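You operate a simulated robot arm through the tools that you are given. There is no shell and no other tool. Be economical: measure what you need, move in short steps, check, and stop when the job is done.

Carry out the task below with a simulated two-armed robot. There is one attempt and no reset: what you move stays moved.

JOB
Strike a chalk line across the board and wind the cord in.
Fine: hook out to the peg, lever locked, one pluck of the bead; free the lever after.

It is judged by the outcome, as a careful person would: the job done as asked, and still so three seconds after it is handed in. It fails if anything else is knocked over, pushed out of place, dropped, spilled or broken.

ROBOT AND FRAMES
Two 7-joint arms with two-finger parallel grippers on one trunk, on a base that drives. Base frame: it is fixed to the floor where the robot stands at the start and does not move with it; the origin is under the middle of the robot, x ahead of it, y to its left, z up. Units: mm, degrees, N and s.
The left shoulder is at the start at [70, 163, 1345], the right one opposite. With the tool pointing down near the work surface each hand reaches from about 100 to 780 mm from the robot's upright axis, wherever it stands, measured 20 degrees to its own side. Places, roughly: chalk crank [500, -100, 1400]; chalk lever [600, -200, 1400]; line hook [500, 0, 1400]; tape crank [500, -100, 800]; tape lever [600, -200, 800]. Payload 3.43 kg a hand.
The TCP of each hand is the grasp point between the finger pads, 34 mm short of the fingertips. In the tool frame z runs along the fingers and y along their closing line. The gripper opens to 128 mm. The fingers are 24 mm wide and 12 mm thick; the gripper's body (48 by 130 mm) begins 96 mm behind the TCP.
Orientation is that of the tool frame in the base frame, as a unit quaternion [x, y, z, w]. With the fingers straight down and closing along the base's y, the tool's x points along the base's -x, its y along +y and its z along -z.

CONTROLS
- The arms move only by the tool jog_arm. It takes "left_plan", "right_plan" or both (then of equal length, played together; a hand with none holds still); each is a list of rows, each a list of 3 entries, a list of its own where there are three numbers: the shift along the tool's x, y, z in units of 25 mm (1.0 is 25 mm), then the turn, a rotation vector about the tool's x, y, z in units of 6 degrees (1.0 is 6 degrees), then the opening, from 0 (shut) to 1 (fully open). In form: [[[dx, dy, dz], [wx, wy, wz], hand], ...]. A call has 1 to 20 rows; each row shifts and turns the commanded pose from where the row before left it, along the tool's axes as they then stand. A call with a number of a shift or a turn outside -1 to 1 is refused whole. A row lasts 0.2 s, in which the tool goes at most 50 mm and 8.6 degrees; a call with a longer step from one row to the next is refused whole, and so is a gripper value outside its range. Where a pose cannot be reached the arm comes as near as it can. A force on the tool above 90 N (or 10 N above the force at the start of the call, whichever is more), or a blocked arm, ends the call early, and 0.2 s more pass. The fingers move at their own pace (about 153 mm/s each) and stop on an object; they squeeze with about 22 N. The grip force told is the motor's: it shows also when the fingers shut on nothing. Time passes only in rows, and 0.2 s behind the last, so rows that do not move let the fingers close. It gives the time, the measured TCP pose, the force on the tool (base axes), the opening and the grip force at its end, in the units of the frame above (readings bear some noise), with the torque about the TCP (base axes, N m) and any sound that the robot's microphone picked up.
- Cameras (640 x 400 px; columns grow to the right, rows downward): "scene" is now at [140.8, 7.3, 1624.5]; the picture's right is [0.08, -1.00, 0.00], its down [-0.03, -0.00, -1.00] and it looks along [1.00, 0.08, -0.04] (base axes); focal length 214 px, centre (320, 200). "left" rides on the left gripper at [76, 11, -160] in its tool frame; the picture's right is [-0.15, 0.99, 0.00], its down [-0.88, -0.13, -0.46] and it looks along [-0.45, -0.07, 0.89] (tool axes); focal length 234 px, centre (320, 200). "right" rides on the right gripper at [76, -11, -160] in its tool frame; the picture's right is [0.15, 0.99, 0.00], its down [-0.88, 0.13, -0.46] and it looks along [-0.45, 0.07, 0.89] (tool axes); focal length 234 px, centre (320, 200). There is no depth. A picture from a camera that has moved, and an enlarged one, comes with that camera's place and axes in the base frame and with its lens.
- capture(camera): a new picture of that camera. No time passes.
- move_column(by): slides the trunk up (or, below 0, down) by that many mm; the arms and the scene camera ride with it, the base frame stays. It gives what a move gives, with no picture.
- steer(legs): drives the robot by 1 to 6 legs, each [ahead, left, turn to the left] in mm, mm and degrees, along the robot's own axes; the way and the turn of a leg run together, so that a leg with both is an arc; at most 1500 mm and 180 degrees a leg. The arms and the cameras ride along, it lands a little off, and it stops where it bumps. It gives what a move gives.
- turn_head(pan, tilt): turns the head with the scene camera to pan (to the left, within 86 degrees either way) and tilt (down, from -29 to 69), counted from straight ahead of the robot. It gives what a move gives.
- enlarge(camera, box): a new picture of the part [left, top, right, bottom] of that camera's present view, enlarged. No time passes.
- sign_off(): hands the job in; it is judged then, once.

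Go step by step. Nothing tells you exact positions but the pictures and the camera data: compare them with the known pose of the tool, close in by small moves and look again before you grip or let go. The budget is 120 turns and 100 pictures, counting those below and the enlarged ones. Unless the task says otherwise, let go and move clear before handing in, and close with one line.

The tools are called after ">>>" as name(argument=value, ...) on one line, values as JSON. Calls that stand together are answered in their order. jog_arm: Moves the arms, as the interface text tells. Its arguments: {"type":"object","properties":{"left_plan":{"type":"array"},"right_plan":{"type":"array"}},"required":[]} The other tools are called the same way: move_column (by) slides the trunk up or down; steer (legs) drives the base; turn_head (pan, tilt) turns the head that bears the scene camera; capture (camera) takes a picture; enlarge (camera, box) takes an enlarged picture of a part of a camera's view; sign_off () hands the job in.

At the start:

```text
clock: 0.0
left_tool_pos: [346.3, 104.7, 1616.5]
left_ee_rot: [0.0, 1.0, -0.001, 0.001]
left_ft_force: [-0.9, -0.1, 0.2]
left_moment: [0.01, -0.02, 0.0]
left_finger_gap: 128.2
left_finger_force: 0.1
right_tool_pos: [327.7, -152.9, 1647.7]
right_ee_rot: [0.0, 1.0, 0.001, 0.0]
right_ft_force: [-0.2, -0.7, -0.1]
right_moment: [0.03, 0.02, -0.01]
right_finger_gap: 127.8
right_finger_force: 0.1
trunk travel left (down, up): [-825.0, 115.0]
robot x, y, heading: [1.3, 1.1, 0.1]
head pan, tilt: [4.8, 2.0]
```

scene: 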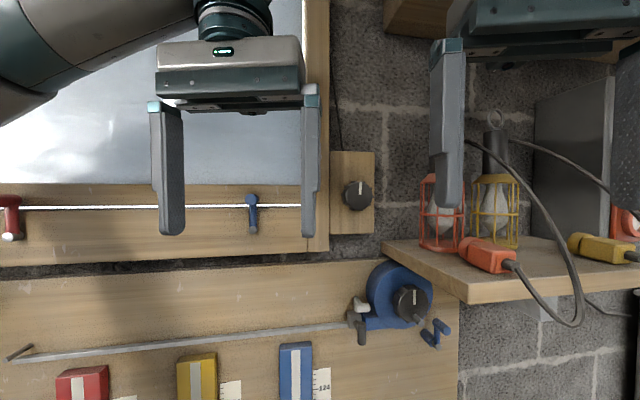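
right: 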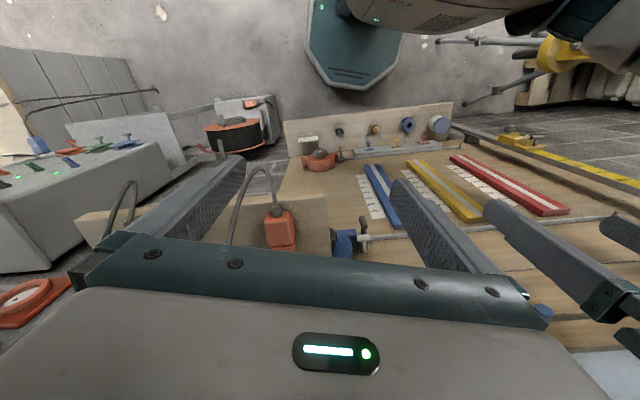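
left: 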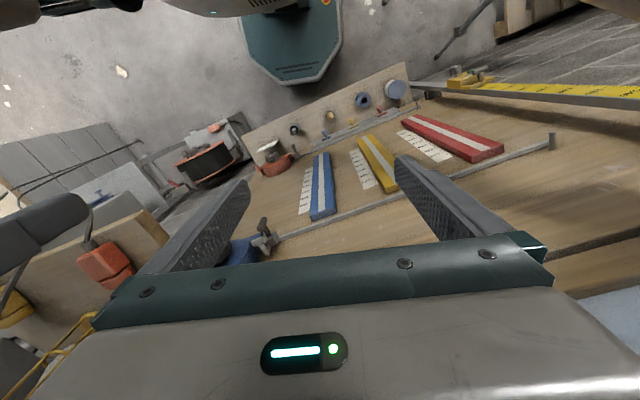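

I see a wall board with a blue reel (crank, lever, hook) and some peg-like items; the arms block part of the view. I look closer at the reel and the surroundings first.

>>> turn_head(pan=0, tilt=30)

>>> capture(camera="scene")

>>> enlarge(camera="scene", box=[280, 60, 480, 185])

```text
clock: 0.9
left_tool_pos: [344.8, 106.3, 1617.0]
left_ee_rot: [0.0, 1.0, 0.0, 0.001]
left_ft_force: [0.0, -0.9, 0.4]
left_moment: [0.0, 0.01, 0.01]
left_finger_gap: 128.1
left_finger_force: 0.2
right_tool_pos: [327.2, -153.7, 1644.6]
right_ee_rot: [0.0, 1.0, 0.002, 0.0]
right_ft_force: [0.4, 0.6, -0.2]
right_moment: [0.02, -0.02, 0.05]
right_finger_gap: 128.2
right_finger_force: 0.1
trunk travel left (down, up): [-825.0, 115.0]
robot x, y, heading: [0.2, -2.5, 0.2]
head pan, tilt: [0.0, 30.0]
```

```text
96 pictures are left
camera scene: at [140.7, -0.2, 1579.4], right [0.0, -1.0, 0.0], down [-0.5, 0.0, -0.87], along [0.87, 0.0, -0.5], focal length 214 px, centre (320, 200)
```

scene: 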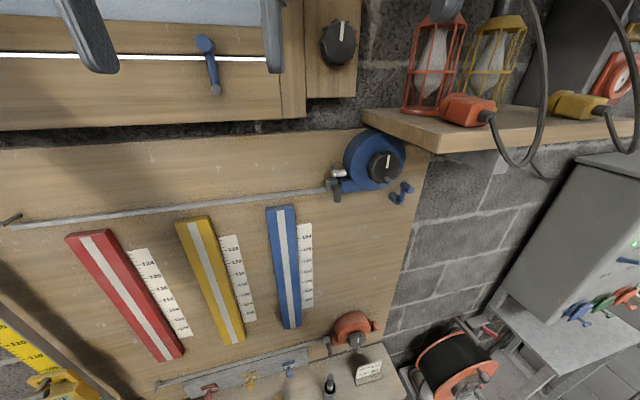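

```text
3.20 times, centred on (380, 122) of scene
camera zoom: at [140.7, -0.2, 1579.4], right [0.0, -1.0, 0.0], down [-0.5, 0.0, -0.87], along [0.87, 0.0, -0.5], focal length 686 px, centre (128, 448)
```

zoom: 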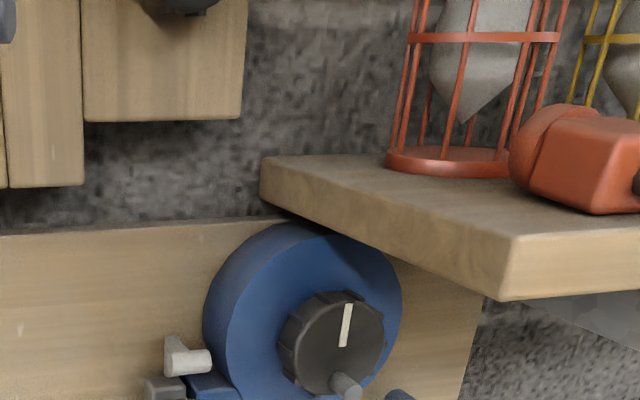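

The blue reel with a crank is around z 1400. I enlarge several parts to identify hook, lever, peg and bead.

>>> enlarge(camera="scene", box=[310, 120, 430, 220])

>>> enlarge(camera="scene", box=[0, 150, 220, 280])

>>> enlarge(camera="scene", box=[150, 300, 410, 400])

>>> turn_head(pan=30, tilt=10)

>>> capture(camera="scene")

```text
4.00 times, centred on (370, 170) of scene
camera zoom: at [140.7, -0.2, 1579.4], right [0.0, -1.0, 0.0], down [-0.5, 0.0, -0.87], along [0.87, 0.0, -0.5], focal length 858 px, centre (120, 320)
```

zoom: 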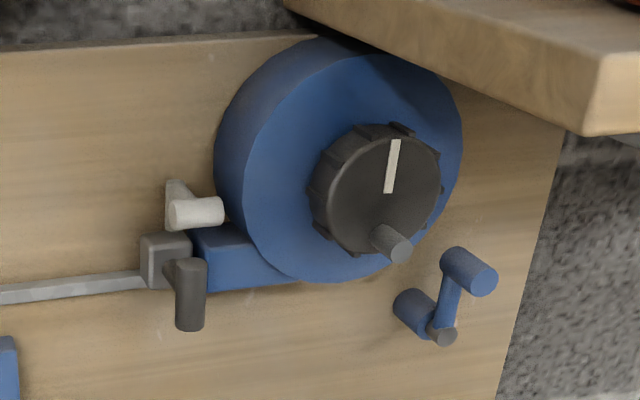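

```text
2.91 times, centred on (110, 215) of scene
camera zoom: at [140.7, -0.2, 1579.4], right [0.0, -1.0, 0.0], down [-0.5, 0.0, -0.87], along [0.87, 0.0, -0.5], focal length 624 px, centre (931, 156)
```

zoom: 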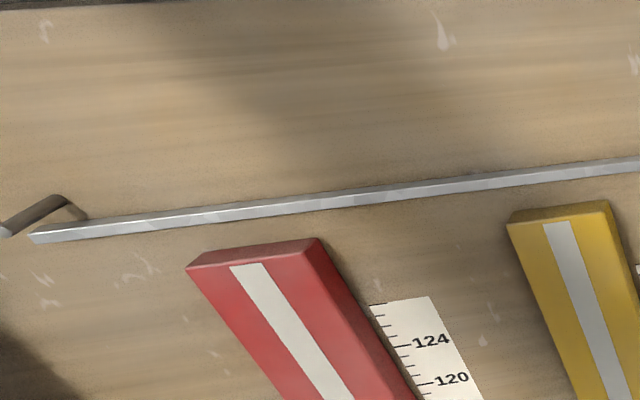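

```text
2.46 times, centred on (280, 350) of scene
camera zoom: at [140.7, -0.2, 1579.4], right [0.0, -1.0, 0.0], down [-0.5, 0.0, -0.87], along [0.87, 0.0, -0.5], focal length 528 px, centre (418, -169)
```

zoom: 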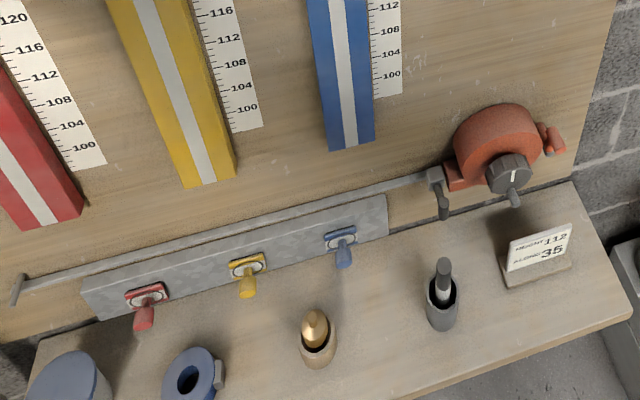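

```text
clock: 1.9
left_tool_pos: [345.0, 106.5, 1615.6]
left_ee_rot: [-0.001, 1.0, 0.001, 0.001]
left_ft_force: [0.2, -0.1, 0.8]
left_moment: [0.01, -0.03, 0.0]
left_finger_gap: 128.0
left_finger_force: 0.2
right_tool_pos: [328.0, -154.1, 1646.2]
right_ee_rot: [-0.001, 1.0, 0.001, 0.0]
right_ft_force: [-0.3, 0.2, 0.3]
right_moment: [0.0, 0.02, 0.05]
right_finger_gap: 127.9
right_finger_force: 0.1
trunk travel left (down, up): [-825.0, 115.0]
robot x, y, heading: [-2.9, 3.3, 0.0]
head pan, tilt: [30.0, 10.0]
```

```text
91 pictures are left
camera scene: at [130.8, 46.2, 1611.6], right [0.5, -0.87, 0.0], down [-0.15, -0.09, -0.98], along [0.85, 0.49, -0.17], focal length 214 px, centre (320, 200)
```

scene: 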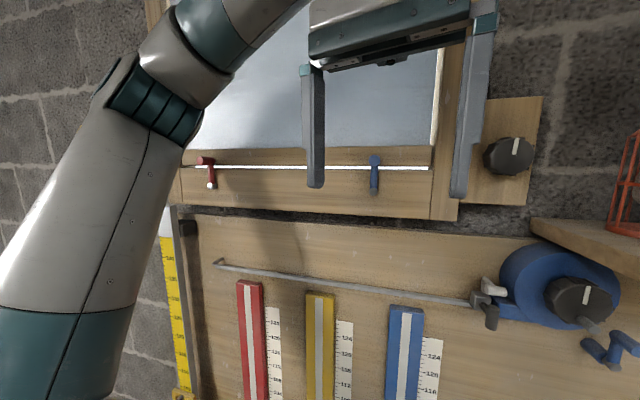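

The wall seems yawed about 13° (left side nearer), with the blue chalk reel near (530,-125,1430), its hook on a rail running left to a peg. I square the robot to the wall, back off a bit, and look again.

>>> steer(legs=[[0, 0, 13], [-60, 0, 0]])

>>> turn_head(pan=0, tilt=20)

>>> capture(camera="scene")

```text
clock: 3.7
left_tool_pos: [269.1, 169.4, 1611.8]
left_ee_rot: [-0.114, 0.993, 0.001, -0.005]
left_ft_force: [0.8, 0.3, -1.1]
left_moment: [-0.05, 0.15, 0.02]
left_finger_gap: 128.2
left_finger_force: 0.1
right_tool_pos: [309.9, -86.4, 1641.9]
right_ee_rot: [-0.113, 0.994, 0.001, -0.005]
right_ft_force: [1.0, -0.3, -0.5]
right_moment: [-0.05, 0.18, 0.0]
right_finger_gap: 127.9
right_finger_force: 0.1
trunk travel left (down, up): [-825.0, 115.0]
robot x, y, heading: [-58.7, -13.8, 13.3]
head pan, tilt: [30.0, 10.0]
```

```text
clock: 4.6
left_tool_pos: [252.5, 167.4, 1616.3]
left_ee_rot: [-0.115, 0.993, 0.0, 0.002]
left_ft_force: [-1.0, -0.7, 0.3]
left_moment: [-0.02, -0.05, -0.01]
left_finger_gap: 128.4
left_finger_force: 0.0
right_tool_pos: [291.8, -89.0, 1646.2]
right_ee_rot: [-0.113, 0.994, 0.001, 0.001]
right_ft_force: [0.4, -0.3, 0.0]
right_moment: [-0.02, -0.06, 0.0]
right_finger_gap: 127.9
right_finger_force: 0.0
trunk travel left (down, up): [-825.0, 115.0]
robot x, y, heading: [-56.9, -10.7, 13.2]
head pan, tilt: [0.0, 20.0]
```

```text
90 pictures are left
camera scene: at [78.1, 18.3, 1595.8], right [0.23, -0.97, 0.0], down [-0.33, -0.08, -0.94], along [0.92, 0.21, -0.34], focal length 214 px, centre (320, 200)
```

scene: 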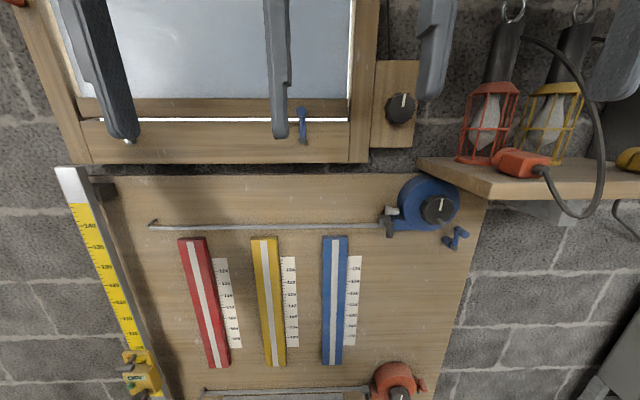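

Now nearly square to the wall. I zoom on reel and peg.

>>> enlarge(camera="scene", box=[370, 165, 490, 260])

>>> enlarge(camera="scene", box=[130, 200, 210, 250])

>>> enlarge(camera="scene", box=[200, 200, 400, 250])

```text
4.21 times, centred on (430, 212) of scene
camera zoom: at [78.1, 18.3, 1595.8], right [0.23, -0.97, 0.0], down [-0.33, -0.08, -0.94], along [0.92, 0.21, -0.34], focal length 903 px, centre (-143, 147)
```

zoom: 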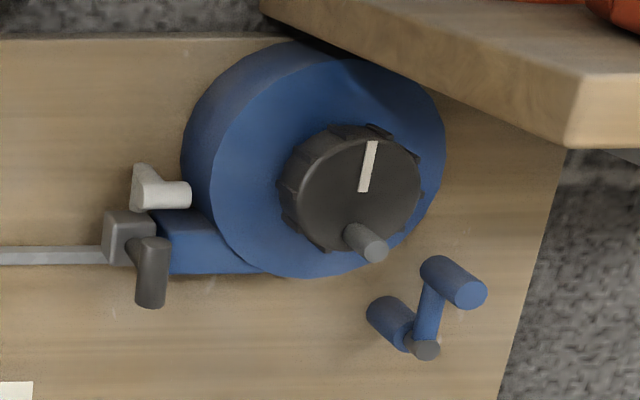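

```text
8.00 times, centred on (170, 225) of scene
camera zoom: at [78.1, 18.3, 1595.8], right [0.23, -0.97, 0.0], down [-0.33, -0.08, -0.94], along [0.92, 0.21, -0.34], focal length 1716 px, centre (1520, 0)
```

zoom: 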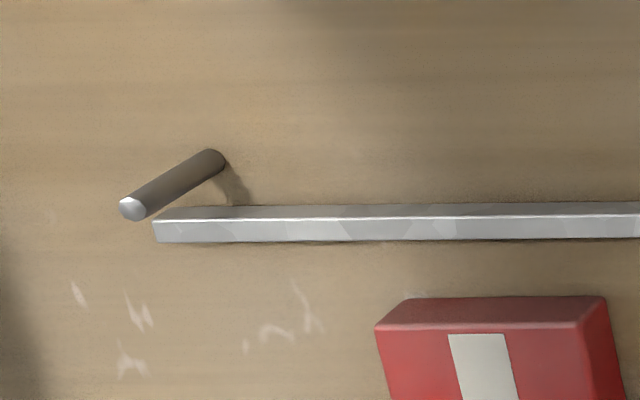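

```text
3.20 times, centred on (300, 225) of scene
camera zoom: at [78.1, 18.3, 1595.8], right [0.23, -0.97, 0.0], down [-0.33, -0.08, -0.94], along [0.92, 0.21, -0.34], focal length 686 px, centre (384, 120)
```

zoom: 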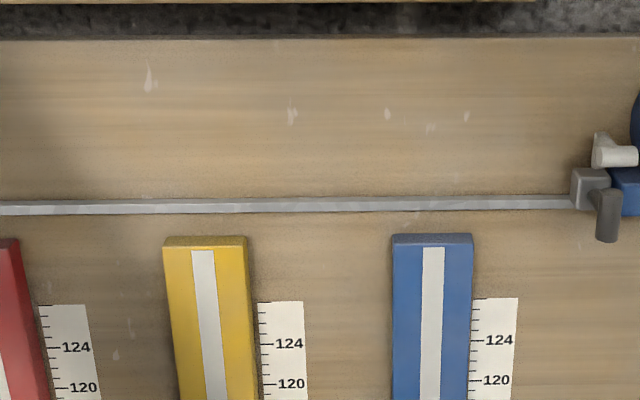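

Lever is the blue Z-shape right of the reel, the white part at the nose is likely the bead, and the dark hanging cylinder is the hook's grip on the rail. I turn the left hand to point at the wall.

>>> jog_arm(left_plan=[[[-1, 0, 0], [0, 0, 0], 1], [[-1, 0, 0], [0, 0, 0], 1], [[-1, 0, 0], [0, 0, 0], 1], [[-1, 0, 0], [0, 0, 0], 1], [[0, 0, 0.5], [0, -1, 0], 1], [[0, 0, 0.5], [0, -1, 0], 1], [[0, 0, 0.5], [0, -1, 0], 1], [[0, 0, 0.5], [0, -1, 0], 1], [[0, 0, 0], [0, -1, 0], 1], [[0, 0, 0], [0, -1, 0], 1], [[0, 0, 0], [0, -1, 0], 1], [[0, 0, 0], [0, -1, 0], 1], [[0, 0, 0], [0, -1, 0], 1], [[0, 0, 0], [0, -1, 0], 1], [[0, 0, 0], [0, -1, 0], 1], [[0, 0, 0], [0, -1, 0], 1], [[0, 0, 0], [0, -1, 0], 1], [[0, 0, 0], [0, -1, 0], 1], [[0, 0, 0], [0, -1, 0], 1]])

>>> capture(camera="left")

>>> capture(camera="scene")

```text
clock: 8.6
left_tool_pos: [368.8, 188.2, 1577.2]
left_ee_rot: [-0.08, 0.702, 0.081, 0.703]
left_ft_force: [0.8, 0.5, -0.2]
left_moment: [0.0, 0.04, 0.03]
left_finger_gap: 128.1
left_finger_force: 0.0
left hand out of reach, approached as far as the arm can: row 19
right_tool_pos: [296.8, -89.2, 1645.8]
right_ee_rot: [-0.113, 0.994, 0.001, -0.001]
right_ft_force: [0.2, -0.3, -0.4]
right_moment: [0.0, 0.02, 0.0]
right_finger_gap: 128.0
right_finger_force: 0.2
trunk travel left (down, up): [-825.0, 115.0]
robot x, y, heading: [-58.8, -17.2, 13.2]
head pan, tilt: [0.0, 20.0]
```

```text
86 pictures are left
camera left: at [211.1, 162.6, 1500.8], right [-0.23, 0.96, 0.15], down [-0.41, -0.23, 0.88], along [0.88, 0.14, 0.45], focal length 234 px, centre (320, 200)
```

left: 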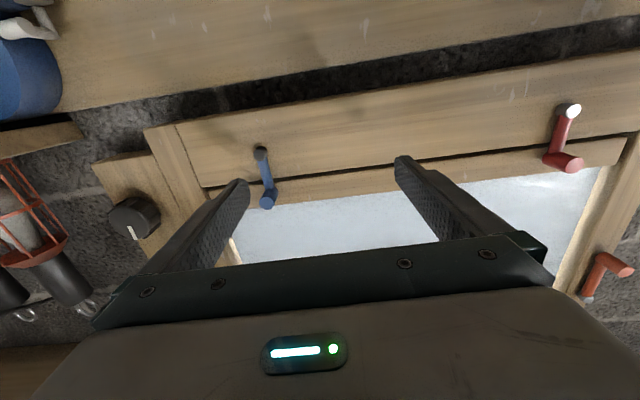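

```text
85 pictures are left
camera scene: at [82.3, 18.2, 1595.3], right [0.23, -0.97, 0.0], down [-0.33, -0.08, -0.94], along [0.92, 0.21, -0.34], focal length 214 px, centre (320, 200)
```

scene: 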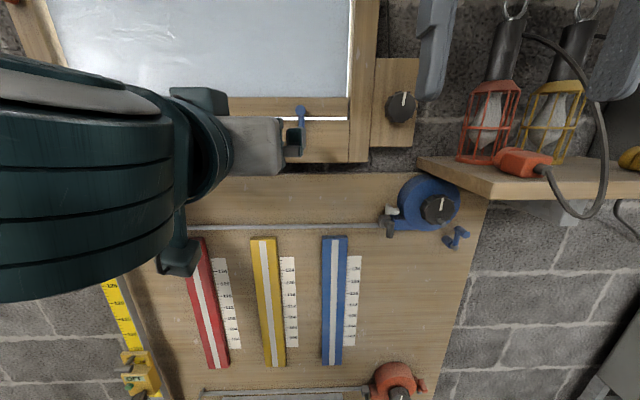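

The left hand now points at the wall. I bring it down and right toward the hook, staying short of it, then take pictures for triangulation.

>>> jog_arm(left_plan=[[[1, 0, 0], [0, 0, 0], 1], [[1, 0, 0], [0, 0, 0], 1], [[1, 0, 0], [0, 0, 0], 1], [[1, 0, 0], [0, 0, 0], 1], [[1, -1, 0], [0, 0, 0], 1], [[1, -1, 0], [0, 0, 0], 1], [[1, -1, 0], [0, 0, 0], 1], [[1, -1, 0], [0, 0, 0], 1], [[1, -1, 0], [0, 0, 0], 1], [[0, -1, 0], [0, 0, 0], 1], [[0, -1, 0], [0, 0, 0], 1]])

>>> capture(camera="left")

>>> capture(camera="scene")

```text
clock: 11.0
left_tool_pos: [450.4, -7.4, 1392.9]
left_ee_rot: [-0.08, 0.702, 0.081, 0.703]
left_ft_force: [-0.8, -0.1, 1.0]
left_moment: [0.01, -0.01, 0.0]
left_finger_gap: 128.0
left_finger_force: 0.1
left hand out of reach, approached as far as the arm can: row 1, 2, 3, 4
right_tool_pos: [295.5, -89.2, 1645.9]
right_ee_rot: [-0.114, 0.994, 0.001, -0.001]
right_ft_force: [-0.3, -0.6, -0.6]
right_moment: [0.06, -0.03, 0.0]
right_finger_gap: 128.0
right_finger_force: 0.0
trunk travel left (down, up): [-825.0, 115.0]
robot x, y, heading: [-53.2, -10.5, 13.0]
head pan, tilt: [0.0, 20.0]
```

```text
84 pictures are left
camera left: at [292.8, -32.3, 1316.8], right [-0.22, 0.96, 0.15], down [-0.41, -0.23, 0.88], along [0.88, 0.14, 0.45], focal length 234 px, centre (320, 200)
```

left: 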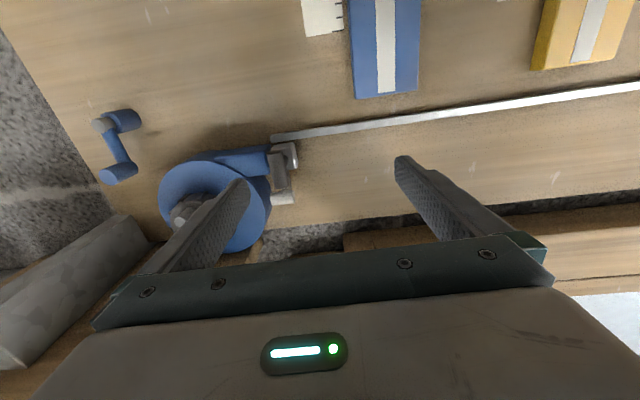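

```text
83 pictures are left
camera scene: at [82.0, 17.5, 1595.4], right [0.23, -0.97, 0.0], down [-0.33, -0.08, -0.94], along [0.92, 0.21, -0.34], focal length 214 px, centre (320, 200)
```

scene: 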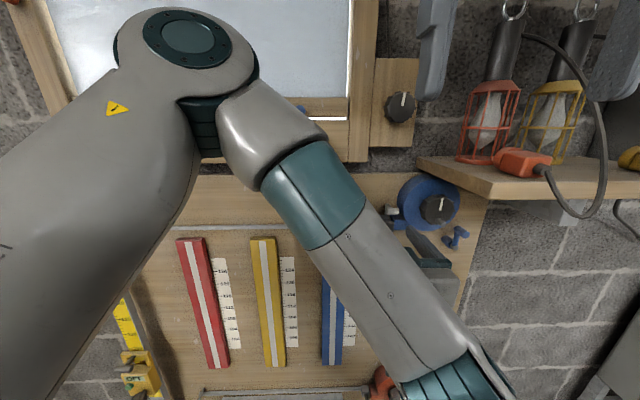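

The hook is seen from the left hand. I enlarge there.

>>> enlarge(camera="left", box=[80, 90, 320, 240])

```text
2.67 times, centred on (200, 165) of left
camera zoom: at [292.8, -32.3, 1316.8], right [-0.22, 0.96, 0.15], down [-0.41, -0.23, 0.88], along [0.88, 0.14, 0.45], focal length 624 px, centre (640, 293)
```

zoom: 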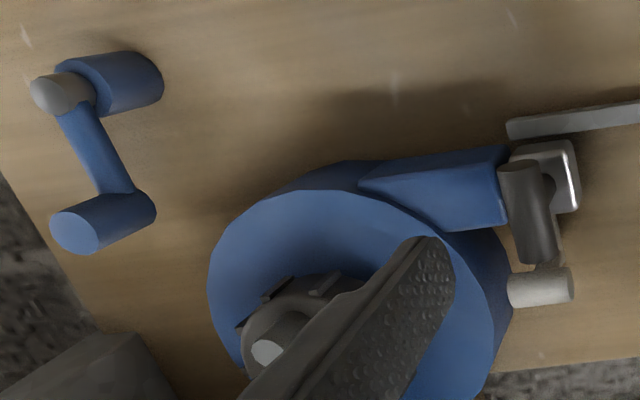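

Handle is about 44 mm ahead, 37 mm right and 8 mm below the TCP; I'll come in just below the nose. Shift, then check before advancing.

>>> jog_arm(left_plan=[[[0, 0, 0], [0, 0, 0], 0.4], [[0.6, -0.4, 0], [0, 0, 0], 0.4], [[0.3, -0.5, 0], [0, 0, 0], 0.4], [[0, -0.58, 0], [0, 0, 0], 0.4], [[0, 0, 0], [0, 0, 0], 0.4]])

>>> capture(camera="left")

```text
clock: 12.2
left_tool_pos: [460.0, -41.4, 1369.9]
left_ee_rot: [-0.083, 0.703, 0.081, 0.702]
left_ft_force: [-0.3, 0.2, 0.2]
left_moment: [-0.01, -0.01, 0.0]
left_finger_gap: 51.1
left_finger_force: 0.0
right_tool_pos: [296.8, -87.5, 1645.8]
right_ee_rot: [-0.113, 0.994, 0.0, -0.001]
right_ft_force: [-0.3, 0.0, 0.3]
right_moment: [0.03, 0.0, 0.02]
right_finger_gap: 127.9
right_finger_force: 0.1
trunk travel left (down, up): [-825.0, 115.0]
robot x, y, heading: [-58.9, -16.3, 13.0]
head pan, tilt: [0.0, 20.0]
```

```text
81 pictures are left
camera left: at [302.5, -67.3, 1294.1], right [-0.23, 0.96, 0.14], down [-0.41, -0.23, 0.88], along [0.88, 0.14, 0.45], focal length 234 px, centre (320, 200)
```

left: 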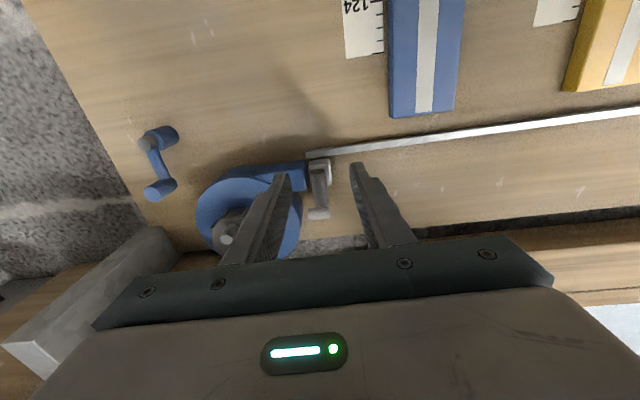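

The handle lies centred between the fingertips. I advance 28 mm and look.

>>> jog_arm(left_plan=[[[0, 0, 0.5], [0, 0, 0], 0.4], [[0, 0, 0.6], [0, 0, 0], 0.4], [[0, 0, 0], [0, 0, 0], 0.4]])

>>> enlarge(camera="left", box=[220, 110, 420, 240])

```text
clock: 13.0
left_tool_pos: [484.9, -38.5, 1370.1]
left_ee_rot: [-0.079, 0.702, 0.081, 0.703]
left_ft_force: [0.4, 0.3, -0.7]
left_moment: [0.02, 0.04, 0.0]
left_finger_gap: 51.0
left_finger_force: 0.0
right_tool_pos: [296.6, -89.7, 1646.9]
right_ee_rot: [-0.114, 0.994, 0.001, -0.001]
right_ft_force: [0.9, -0.2, -0.4]
right_moment: [0.0, 0.01, -0.04]
right_finger_gap: 128.2
right_finger_force: 0.0
trunk travel left (down, up): [-825.0, 115.0]
robot x, y, heading: [-53.8, -11.6, 13.2]
head pan, tilt: [0.0, 20.0]
```

```text
3.08 times, centred on (320, 175) of left
camera zoom: at [328.3, -62.7, 1293.5], right [-0.22, 0.96, 0.15], down [-0.41, -0.23, 0.88], along [0.88, 0.13, 0.45], focal length 720 px, centre (320, 277)
```

zoom: 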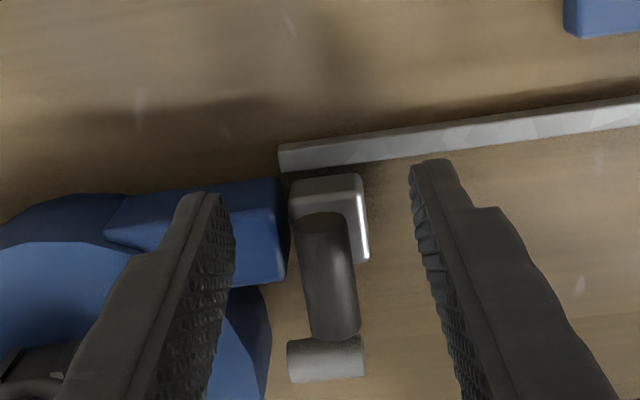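

Fingers straddle the handle. I close gently.

>>> jog_arm(left_plan=[[[0, 0, 0], [0, 0, 0], 0.25], [[0, 0, 0], [0, 0, 0], 0.1], [[0, 0, 0], [0, 0, 0], 0.0], [[0, 0, 0], [0, 0, 0], 0.0]])

>>> enlarge(camera="left", box=[220, 110, 420, 240])

```text
clock: 14.0
left_tool_pos: [486.5, -37.6, 1370.1]
left_ee_rot: [-0.08, 0.703, 0.08, 0.703]
left_ft_force: [-1.4, 0.8, -1.8]
left_moment: [-0.29, -0.15, -0.01]
left_finger_gap: 14.2
left_finger_force: 45.3
right_tool_pos: [295.4, -89.1, 1645.2]
right_ee_rot: [-0.113, 0.994, 0.002, -0.001]
right_ft_force: [0.1, 0.1, -0.1]
right_moment: [-0.02, 0.01, 0.02]
right_finger_gap: 128.2
right_finger_force: 0.0
trunk travel left (down, up): [-825.0, 115.0]
robot x, y, heading: [-55.6, -14.3, 13.1]
head pan, tilt: [0.0, 20.0]
```

```text
3.08 times, centred on (320, 175) of left
camera zoom: at [328.4, -62.5, 1293.8], right [-0.22, 0.96, 0.15], down [-0.41, -0.23, 0.88], along [0.88, 0.14, 0.45], focal length 720 px, centre (320, 277)
```

zoom: 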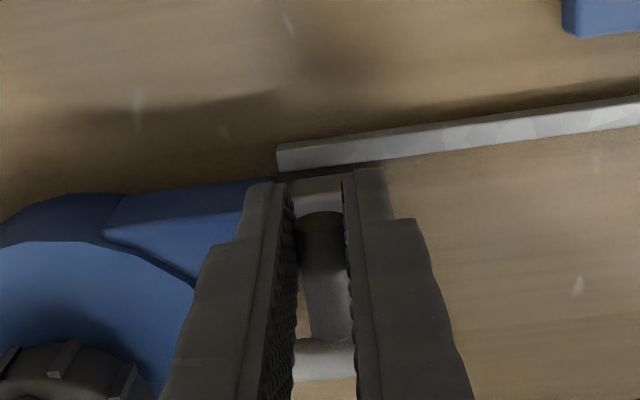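

Gripped at 14 mm. I slide left a little and read the forces.

>>> jog_arm(left_plan=[[[0, 0.5, 0], [0, 0, 0], 0], [[0, 0.5, 0], [0, 0, 0], 0], [[0, 0.6, 0], [0, 0, 0], 0], [[0, 0, 0], [0, 0, 0], 0]])

>>> capture(camera="left")

```text
clock: 15.0
left_tool_pos: [476.5, 1.3, 1370.1]
left_ee_rot: [-0.08, 0.704, 0.082, 0.701]
left_ft_force: [-8.0, -1.9, -15.0]
left_moment: [-0.31, -0.22, -0.06]
left_finger_gap: 14.1
left_finger_force: 44.9
right_tool_pos: [294.9, -88.5, 1645.5]
right_ee_rot: [-0.113, 0.994, 0.001, -0.001]
right_ft_force: [0.2, -0.6, -0.1]
right_moment: [-0.02, 0.04, 0.0]
right_finger_gap: 128.0
right_finger_force: 0.1
trunk travel left (down, up): [-825.0, 115.0]
robot x, y, heading: [-55.2, -15.7, 13.1]
head pan, tilt: [0.0, 20.0]
```

```text
78 pictures are left
camera left: at [318.1, -23.7, 1294.3], right [-0.22, 0.96, 0.15], down [-0.41, -0.23, 0.88], along [0.88, 0.13, 0.45], focal length 234 px, centre (320, 200)
```

left: 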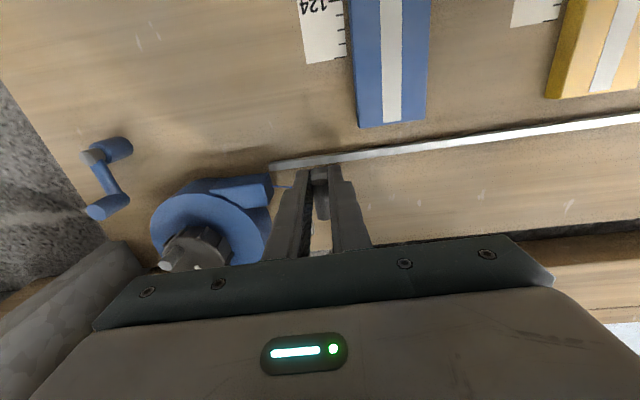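

The hook slides and a blue cord comes out; side forces suggest the path runs slightly lower and nearer. I continue with small corrections.

>>> jog_arm(left_plan=[[[0.06, 0.5, -0.03], [0, 0, 0], 0], [[0.02, 0.6, -0.01], [0, 0, 0], 0], [[0.02, 0.6, -0.01], [0, 0, 0], 0], [[0.02, 0.6, -0.01], [0, 0, 0], 0], [[0, 0, 0], [0, 0, 0], 0]])

```text
clock: 16.2
left_tool_pos: [460.8, 57.1, 1370.6]
left_ee_rot: [-0.081, 0.7, 0.081, 0.705]
left_ft_force: [-1.7, 0.1, 12.1]
left_moment: [0.37, -0.25, 0.0]
left_finger_gap: 14.1
left_finger_force: 45.2
right_tool_pos: [293.3, -88.2, 1646.9]
right_ee_rot: [-0.114, 0.994, 0.0, 0.0]
right_ft_force: [-0.4, -0.1, 0.2]
right_moment: [0.02, 0.03, -0.01]
right_finger_gap: 128.0
right_finger_force: 0.1
trunk travel left (down, up): [-825.0, 115.0]
robot x, y, heading: [-60.2, -12.5, 13.0]
head pan, tilt: [0.0, 20.0]
```

Forces now small and reversed; I continue leftwards in stretches.

>>> jog_arm(left_plan=[[[-0.04, 0.7, -0.01], [0, 0, 0], 0], [[0, 0.8, -0.01], [0, 0, 0], 0], [[0, 0.8, -0.01], [0, 0, 0], 0], [[0, 0.8, -0.01], [0, 0, 0], 0], [[0, 0.8, -0.01], [0, 0, 0], 0], [[0, 0.8, -0.01], [0, 0, 0], 0], [[0, 0, 0], [0, 0, 0], 0]])

>>> capture(camera="left")

>>> capture(camera="scene")

```text
clock: 17.8
left_tool_pos: [451.3, 152.0, 1373.9]
left_ee_rot: [-0.078, 0.702, 0.083, 0.703]
left_ft_force: [-64.1, -16.4, -27.2]
left_moment: [-1.27, 0.04, 0.66]
left_finger_gap: 14.2
left_finger_force: 45.3
left hand out of reach, approached as far as the arm can: row 4, 5, 6
right_tool_pos: [280.8, -92.1, 1649.7]
right_ee_rot: [-0.114, 0.993, 0.001, 0.004]
right_ft_force: [-0.6, 0.2, -0.2]
right_moment: [0.0, -0.02, 0.04]
right_finger_gap: 127.8
right_finger_force: 0.2
trunk travel left (down, up): [-825.0, 115.0]
robot x, y, heading: [-58.7, -13.1, 13.3]
head pan, tilt: [0.0, 20.0]
```

```text
77 pictures are left
camera left: at [294.4, 127.8, 1297.6], right [-0.22, 0.96, 0.15], down [-0.42, -0.23, 0.88], along [0.88, 0.13, 0.45], focal length 234 px, centre (320, 200)
```

left: 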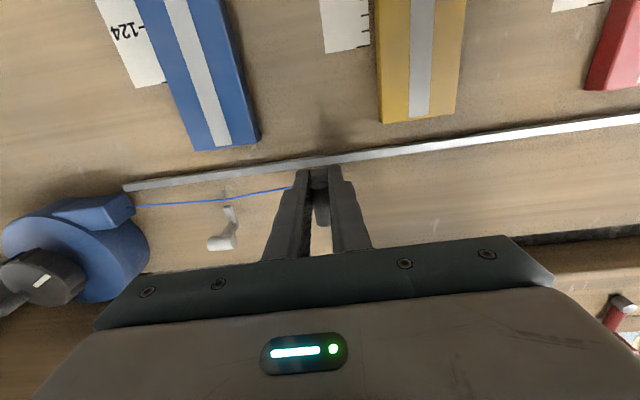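

```text
76 pictures are left
camera scene: at [66.7, 15.4, 1596.3], right [0.23, -0.97, 0.0], down [-0.32, -0.08, -0.94], along [0.92, 0.21, -0.33], focal length 214 px, centre (320, 200)
```

scene: 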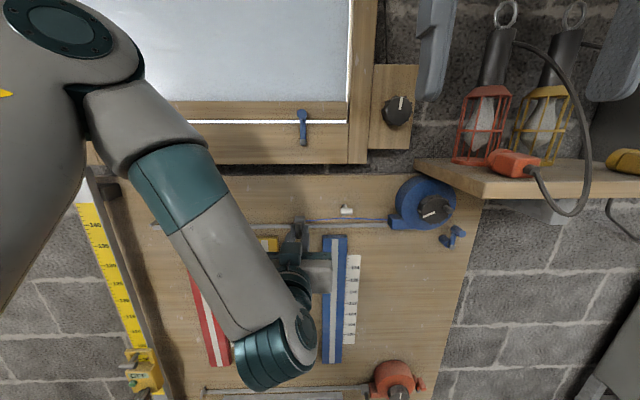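

The bead rides mid-cord. The arm is too folded to go further left, so I'll let go gently, back the base off, and re-grip.

>>> jog_arm(left_plan=[[[0.0, -0.2, -0.3], [0, 0, 0], 0], [[0, 0, 0], [0, 0, 0], 0]])

```text
clock: 18.4
left_tool_pos: [454.6, 144.3, 1374.7]
left_ee_rot: [-0.08, 0.701, 0.083, 0.703]
left_ft_force: [-46.8, -12.5, -28.4]
left_moment: [-0.45, 0.02, 0.35]
left_finger_gap: 14.3
left_finger_force: 45.5
right_tool_pos: [286.7, -89.2, 1647.3]
right_ee_rot: [-0.113, 0.994, 0.001, 0.002]
right_ft_force: [0.2, 0.2, 0.7]
right_moment: [-0.01, 0.01, 0.02]
right_finger_gap: 128.3
right_finger_force: 0.1
trunk travel left (down, up): [-825.0, 115.0]
robot x, y, heading: [-56.6, -10.3, 13.2]
head pan, tilt: [0.0, 20.0]
```

>>> jog_arm(left_plan=[[[0.1, 0, -0.4], [0, 0, 0], 0], [[0.1, 0, -0.2], [0, 0, 0], 0], [[0, 0, 0], [0, 0, 0], 0]])

```text
clock: 19.2
left_tool_pos: [455.1, 137.4, 1373.3]
left_ee_rot: [-0.082, 0.698, 0.081, 0.707]
left_ft_force: [-6.1, -2.6, 24.8]
left_moment: [0.6, 0.46, 0.26]
left_finger_gap: 14.0
left_finger_force: 45.0
left hand out of reach, approached as far as the arm can: row 1, 2
right_tool_pos: [292.5, -89.5, 1646.9]
right_ee_rot: [-0.113, 0.994, 0.001, 0.0]
right_ft_force: [0.3, 0.9, 0.7]
right_moment: [-0.01, 0.01, -0.02]
right_finger_gap: 128.0
right_finger_force: 0.2
trunk travel left (down, up): [-825.0, 115.0]
robot x, y, heading: [-56.9, -13.8, 13.0]
head pan, tilt: [0.0, 20.0]
```

>>> jog_arm(left_plan=[[[-0.1, 0, 0], [0, 0, 0], 0], [[0, 0, 0], [0, 0, 0], 0.15], [[0, 0, 0], [0, 0, 0], 0.3], [[0, 0, 0], [0, 0, 0], 0.3]])

>>> capture(camera="left")

```text
clock: 20.2
left_tool_pos: [455.3, 137.0, 1371.2]
left_ee_rot: [-0.08, 0.702, 0.081, 0.703]
left_ft_force: [-15.0, -3.8, -5.5]
left_moment: [-0.16, 0.11, 0.39]
left_finger_gap: 38.2
left_finger_force: 0.0
right_tool_pos: [291.9, -90.0, 1646.6]
right_ee_rot: [-0.113, 0.994, 0.001, 0.0]
right_ft_force: [-0.2, 0.3, 1.0]
right_moment: [-0.01, 0.01, 0.03]
right_finger_gap: 127.9
right_finger_force: 0.0
trunk travel left (down, up): [-825.0, 115.0]
robot x, y, heading: [-55.1, -13.6, 12.9]
head pan, tilt: [0.0, 20.0]
```

```text
75 pictures are left
camera left: at [297.7, 112.5, 1295.0], right [-0.22, 0.96, 0.15], down [-0.41, -0.23, 0.88], along [0.88, 0.14, 0.45], focal length 234 px, centre (320, 200)
```

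left: 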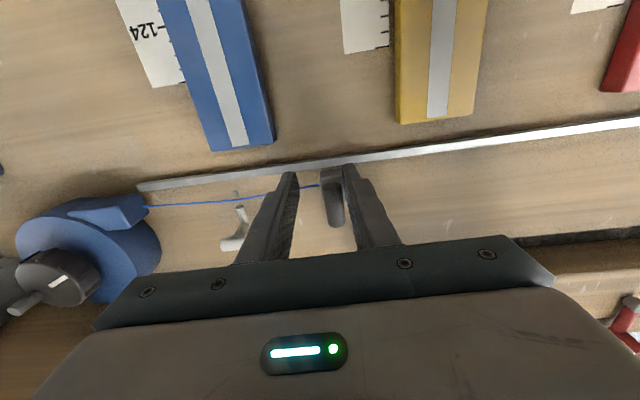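

The hook stays where released. I open wider and back the base 160 mm straight.

>>> jog_arm(left_plan=[[[0, 0, 0], [0, 0, 0], 0.5], [[0, 0.2, 0], [0, 0, 0], 0.5]])

>>> steer(legs=[[-160, 0, 0]])

>>> jog_arm(left_plan=[[[0, 0, 0.6], [0, 0, 0], 0.5], [[0, 0, 0.6], [0, 0, 0], 0.5], [[0, 0, 0.6], [0, 0, 0], 0.5]])

>>> capture(camera="left")

>>> capture(camera="scene")

```text
clock: 20.8
left_tool_pos: [454.2, 139.5, 1373.7]
left_ee_rot: [-0.08, 0.702, 0.081, 0.703]
left_ft_force: [-26.9, -7.9, -9.7]
left_moment: [-0.4, 0.1, 0.89]
left_finger_gap: 63.0
left_finger_force: 0.0
right_tool_pos: [290.1, -90.1, 1646.4]
right_ee_rot: [-0.113, 0.994, 0.001, 0.002]
right_ft_force: [0.2, 0.9, -0.3]
right_moment: [0.0, -0.02, 0.0]
right_finger_gap: 128.0
right_finger_force: 0.0
trunk travel left (down, up): [-825.0, 115.0]
robot x, y, heading: [-59.4, -14.2, 13.3]
head pan, tilt: [0.0, 20.0]
```

```text
clock: 22.2
left_tool_pos: [305.9, 106.7, 1370.2]
left_ee_rot: [-0.081, 0.703, 0.081, 0.702]
left_ft_force: [-0.1, -0.3, -0.2]
left_moment: [0.0, 0.0, -0.01]
left_finger_gap: 63.6
left_finger_force: 0.0
right_tool_pos: [142.0, -125.1, 1644.0]
right_ee_rot: [-0.113, 0.994, 0.001, -0.001]
right_ft_force: [-0.8, 0.8, -0.1]
right_moment: [-0.01, 0.03, 0.03]
right_finger_gap: 127.9
right_finger_force: 0.0
trunk travel left (down, up): [-825.0, 115.0]
robot x, y, heading: [-215.4, -47.7, 13.1]
head pan, tilt: [0.0, 20.0]
```

```text
clock: 23.0
left_tool_pos: [346.6, 114.0, 1370.5]
left_ee_rot: [-0.08, 0.702, 0.081, 0.703]
left_ft_force: [-0.5, -0.7, 0.1]
left_moment: [0.01, 0.0, 0.01]
left_finger_gap: 63.9
left_finger_force: 0.0
right_tool_pos: [138.1, -125.7, 1645.9]
right_ee_rot: [-0.114, 0.994, 0.001, 0.0]
right_ft_force: [-0.6, 0.0, -1.0]
right_moment: [0.0, 0.01, 0.02]
right_finger_gap: 128.1
right_finger_force: 0.1
trunk travel left (down, up): [-825.0, 115.0]
robot x, y, heading: [-217.3, -50.9, 13.0]
head pan, tilt: [0.0, 20.0]
```

```text
74 pictures are left
camera left: at [188.9, 89.1, 1294.0], right [-0.22, 0.96, 0.15], down [-0.41, -0.23, 0.88], along [0.88, 0.14, 0.45], focal length 234 px, centre (320, 200)
```

left: 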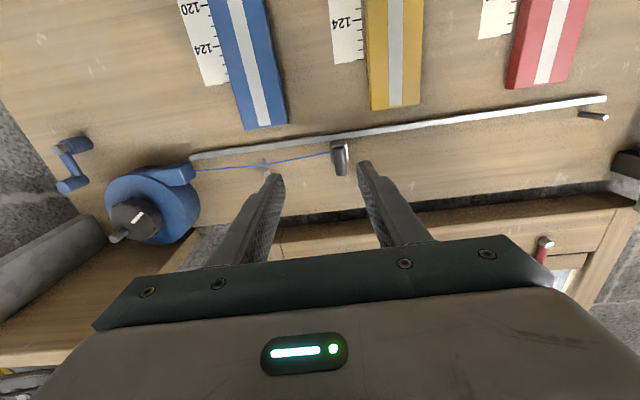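

```text
73 pictures are left
camera scene: at [-75.9, -17.6, 1595.4], right [0.23, -0.97, 0.0], down [-0.33, -0.08, -0.94], along [0.92, 0.21, -0.34], focal length 214 px, centre (320, 200)
```

scene: 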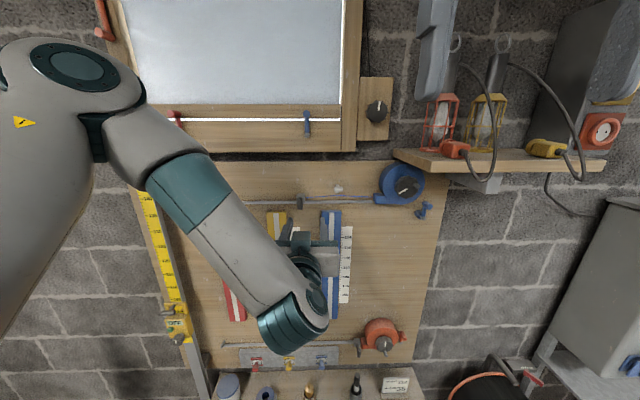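

The hook is ~20 mm left and ~126 mm ahead of the TCP; the peg is visible at the rail's end. I align and advance.

>>> jog_arm(left_plan=[[[0, 0.78, 0], [0, 0, 0], 0.4], [[0, 0, 1], [0, 0, 0], 0.4], [[0, 0, 1], [0, 0, 0], 0.4], [[0, 0, 0.8], [0, 0, 0], 0.4], [[0, 0, 0], [0, 0, 0], 0.4]])

>>> capture(camera="left")

```text
clock: 24.2
left_tool_pos: [410.4, 150.5, 1370.0]
left_ee_rot: [-0.08, 0.703, 0.08, 0.703]
left_ft_force: [0.3, 0.6, 0.4]
left_moment: [0.03, 0.03, -0.01]
left_finger_gap: 51.4
left_finger_force: 0.0
right_tool_pos: [139.1, -125.1, 1645.7]
right_ee_rot: [-0.113, 0.994, 0.001, -0.001]
right_ft_force: [0.0, -0.7, -0.2]
right_moment: [0.0, -0.02, 0.05]
right_finger_gap: 127.8
right_finger_force: 0.0
trunk travel left (down, up): [-825.0, 115.0]
robot x, y, heading: [-216.0, -47.8, 12.9]
head pan, tilt: [0.0, 20.0]
```

```text
72 pictures are left
camera left: at [252.7, 125.1, 1294.5], right [-0.22, 0.96, 0.15], down [-0.41, -0.23, 0.88], along [0.88, 0.14, 0.45], focal length 234 px, centre (320, 200)
```

left: 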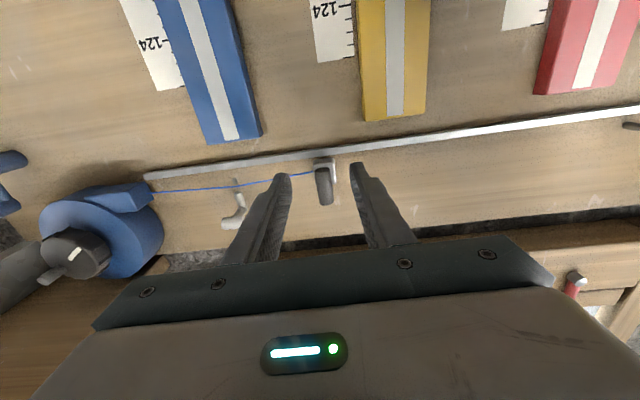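

Centred. Advance 36 mm and close.

>>> jog_arm(left_plan=[[[0, 0, 0.8], [0, 0, 0], 0.4], [[0, 0, 0.65], [0, 0, 0], 0.4], [[0, 0, 0], [0, 0, 0], 0.2], [[0, 0, 0], [0, 0, 0], 0.05], [[0, 0, 0], [0, 0, 0], 0], [[0, 0, 0], [0, 0, 0], 0]])

>>> capture(camera="left")

```text
clock: 25.6
left_tool_pos: [445.2, 160.1, 1369.1]
left_ee_rot: [-0.08, 0.703, 0.08, 0.702]
left_ft_force: [2.7, -0.1, -0.4]
left_moment: [-0.29, -0.08, -0.03]
left_finger_gap: 14.1
left_finger_force: 44.8
right_tool_pos: [139.8, -124.4, 1644.9]
right_ee_rot: [-0.113, 0.994, 0.001, -0.001]
right_ft_force: [0.8, -0.3, -0.3]
right_moment: [0.0, 0.03, -0.01]
right_finger_gap: 127.9
right_finger_force: 0.1
trunk travel left (down, up): [-825.0, 115.0]
robot x, y, heading: [-215.4, -50.5, 13.0]
head pan, tilt: [0.0, 20.0]
```

```text
71 pictures are left
camera left: at [288.4, 134.3, 1293.6], right [-0.22, 0.96, 0.15], down [-0.41, -0.23, 0.88], along [0.88, 0.14, 0.45], focal length 234 px, centre (320, 200)
```

left: 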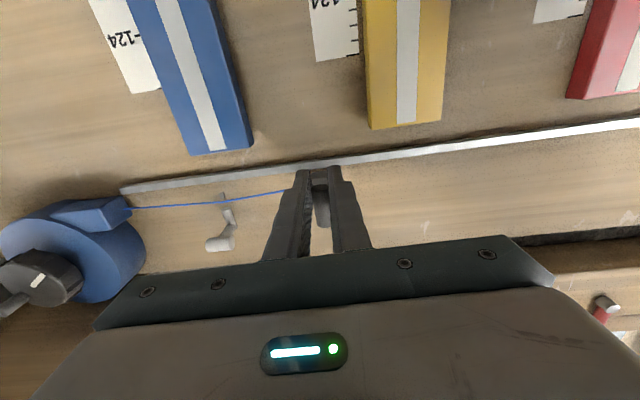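

Re-gripped. Sliding left again.

>>> jog_arm(left_plan=[[[0, 0.6, 0], [0, 0, 0], 0], [[0, 0.8, 0], [0, 0, 0], 0], [[0, 0.8, 0], [0, 0, 0], 0], [[0, 0.8, 0], [0, 0, 0], 0], [[0, 0.8, 0], [0, 0, 0], 0], [[0, 0, 0], [0, 0, 0], 0]])

```text
clock: 27.0
left_tool_pos: [423.0, 243.0, 1371.9]
left_ee_rot: [-0.084, 0.708, 0.084, 0.696]
left_ft_force: [-7.1, -0.4, -35.7]
left_moment: [-0.44, 0.23, -0.01]
left_finger_gap: 14.4
left_finger_force: 45.3
left hand out of reach, approached as far as the arm can: row 5
right_tool_pos: [142.2, -122.7, 1645.3]
right_ee_rot: [-0.113, 0.994, 0.0, -0.001]
right_ft_force: [-0.8, -0.6, 0.2]
right_moment: [-0.01, 0.03, 0.01]
right_finger_gap: 127.9
right_finger_force: 0.1
trunk travel left (down, up): [-825.0, 115.0]
robot x, y, heading: [-215.2, -47.5, 12.8]
head pan, tilt: [0.0, 20.0]
```

The arm nears a limit again (hand left of shoulder with this elbow). I release, then reposition the base to the left and lower the trunk for a better arm posture.

>>> jog_arm(left_plan=[[[0.08, -0.2, 0], [0, 0, 0], 0], [[0, 0, 0], [0, 0, 0], 0], [[0, 0, 0], [0, 0, 0], 0.2], [[0, 0, 0], [0, 0, 0], 0.4], [[0, 0, 0], [0, 0, 0], 0.4]])

>>> capture(camera="left")

```text
clock: 28.2
left_tool_pos: [423.8, 236.9, 1377.7]
left_ee_rot: [-0.082, 0.702, 0.082, 0.702]
left_ft_force: [-0.2, 0.2, -0.1]
left_moment: [0.02, 0.01, 0.03]
left_finger_gap: 51.5
left_finger_force: 0.0
right_tool_pos: [139.1, -125.1, 1645.3]
right_ee_rot: [-0.113, 0.994, 0.0, -0.001]
right_ft_force: [-0.6, 0.2, -0.1]
right_moment: [0.0, -0.04, 0.0]
right_finger_gap: 127.9
right_finger_force: 0.1
trunk travel left (down, up): [-825.0, 115.0]
robot x, y, heading: [-213.4, -47.2, 13.1]
head pan, tilt: [0.0, 20.0]
```

```text
70 pictures are left
camera left: at [266.7, 210.1, 1301.0], right [-0.23, 0.96, 0.15], down [-0.41, -0.23, 0.88], along [0.88, 0.14, 0.45], focal length 234 px, centre (320, 200)
```

left: 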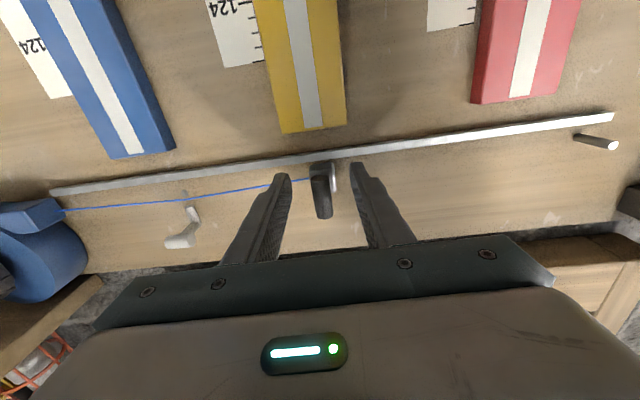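

>>> steer(legs=[[-100, 0, 0], [0, 270, 0]])

>>> move_column(by=-100)

>>> capture(camera="scene")

>>> capture(camera="left")

```text
clock: 30.9
left_tool_pos: [265.6, 471.7, 1378.9]
left_ee_rot: [-0.081, 0.703, 0.083, 0.702]
left_ft_force: [0.5, 0.8, -0.2]
left_moment: [0.02, 0.0, 0.06]
left_finger_gap: 51.0
left_finger_force: 0.1
right_tool_pos: [-19.9, 111.8, 1646.1]
right_ee_rot: [-0.113, 0.994, 0.001, -0.002]
right_ft_force: [-0.2, -0.2, 0.4]
right_moment: [-0.02, -0.02, 0.0]
right_finger_gap: 127.8
right_finger_force: 0.0
trunk travel left (down, up): [-825.0, 115.0]
robot x, y, heading: [-372.4, 189.6, 13.1]
head pan, tilt: [0.0, 20.0]
```

```text
clock: 32.2
left_tool_pos: [265.2, 475.7, 1277.0]
left_ee_rot: [-0.082, 0.703, 0.083, 0.702]
left_ft_force: [-0.2, 0.1, 0.3]
left_moment: [0.0, 0.02, -0.04]
left_finger_gap: 51.3
left_finger_force: 0.1
right_tool_pos: [-18.4, 113.6, 1546.0]
right_ee_rot: [-0.114, 0.994, 0.001, -0.001]
right_ft_force: [0.2, 0.5, -0.2]
right_moment: [-0.01, -0.04, 0.01]
right_finger_gap: 128.4
right_finger_force: 0.0
trunk travel left (down, up): [-725.0, 215.0]
robot x, y, heading: [-376.8, 191.5, 12.8]
head pan, tilt: [0.0, 20.0]
```

```text
69 pictures are left
camera scene: at [-233.6, 222.2, 1495.4], right [0.23, -0.97, 0.0], down [-0.33, -0.08, -0.94], along [0.92, 0.21, -0.34], focal length 214 px, centre (320, 200)
```

scene: 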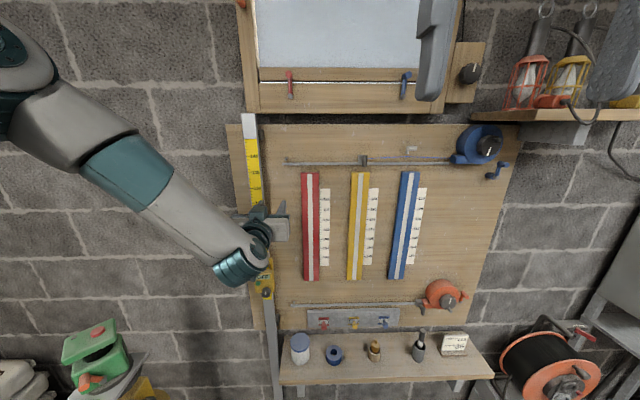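

```text
68 pictures are left
camera left: at [107.9, 450.2, 1200.7], right [-0.23, 0.96, 0.15], down [-0.41, -0.23, 0.88], along [0.88, 0.14, 0.45], focal length 234 px, centre (320, 200)
```

left: 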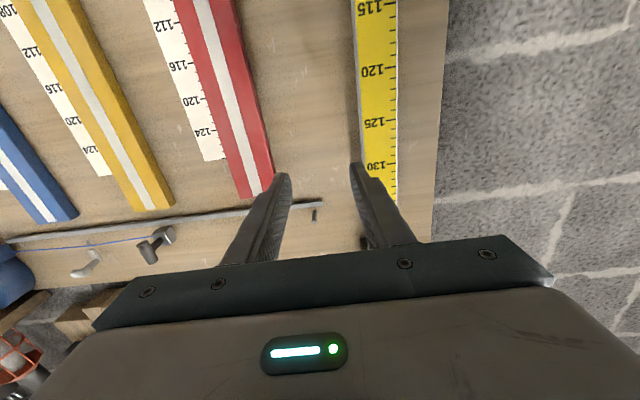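

Posture is much freer now. I move the left hand right 266 mm and up to face the hook again.

>>> jog_arm(left_plan=[[[-0.5, -1, 0], [0, 0, 0], 0.4], [[-0.5, -1, 0], [0, 0, 0], 0.4], [[-0.5, -1, 0], [0, 0, 0], 0.4], [[-0.5, -1, 0], [0, 0, 0], 0.4], [[-0.5, -1, 0], [0, 0, 0], 0.4], [[-0.5, -1, 0], [0, 0, 0], 0.4], [[-0.4, -1, 0], [0, 0, 0], 0.4], [[-0.4, -1, 0], [0, 0, 0], 0.4], [[0, -1, 0.5], [0, 0, 0], 0.4], [[0, -1, 0.5], [0, 0, 0], 0.4], [[0, -0.6, 1], [0, 0, 0], 0.4], [[0, 0, 0], [0, 0, 0], 0.4]])

>>> capture(camera="left")

```text
clock: 34.8
left_tool_pos: [375.6, 230.5, 1372.4]
left_ee_rot: [-0.082, 0.703, 0.082, 0.702]
left_ft_force: [-0.7, -0.2, -0.5]
left_moment: [0.0, 0.05, -0.03]
left_finger_gap: 51.3
left_finger_force: 0.2
right_tool_pos: [-19.7, 115.6, 1545.7]
right_ee_rot: [-0.113, 0.994, 0.0, -0.001]
right_ft_force: [0.4, -0.8, 0.2]
right_moment: [-0.02, 0.0, -0.01]
right_finger_gap: 128.4
right_finger_force: 0.1
trunk travel left (down, up): [-725.0, 215.0]
robot x, y, heading: [-373.9, 188.6, 13.3]
head pan, tilt: [0.0, 20.0]
```

```text
67 pictures are left
camera left: at [217.8, 204.4, 1295.9], right [-0.23, 0.96, 0.15], down [-0.41, -0.23, 0.88], along [0.88, 0.14, 0.45], focal length 234 px, centre (320, 200)
```

left: 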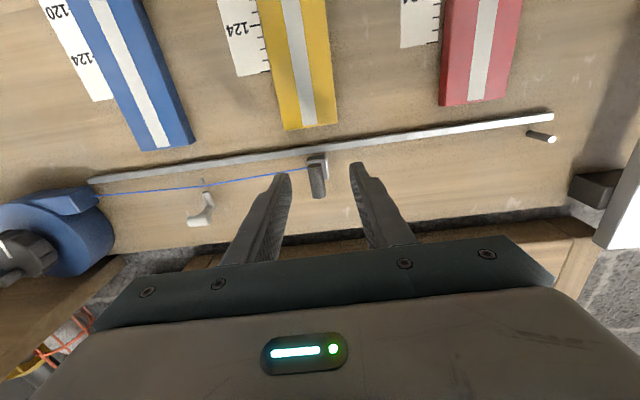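

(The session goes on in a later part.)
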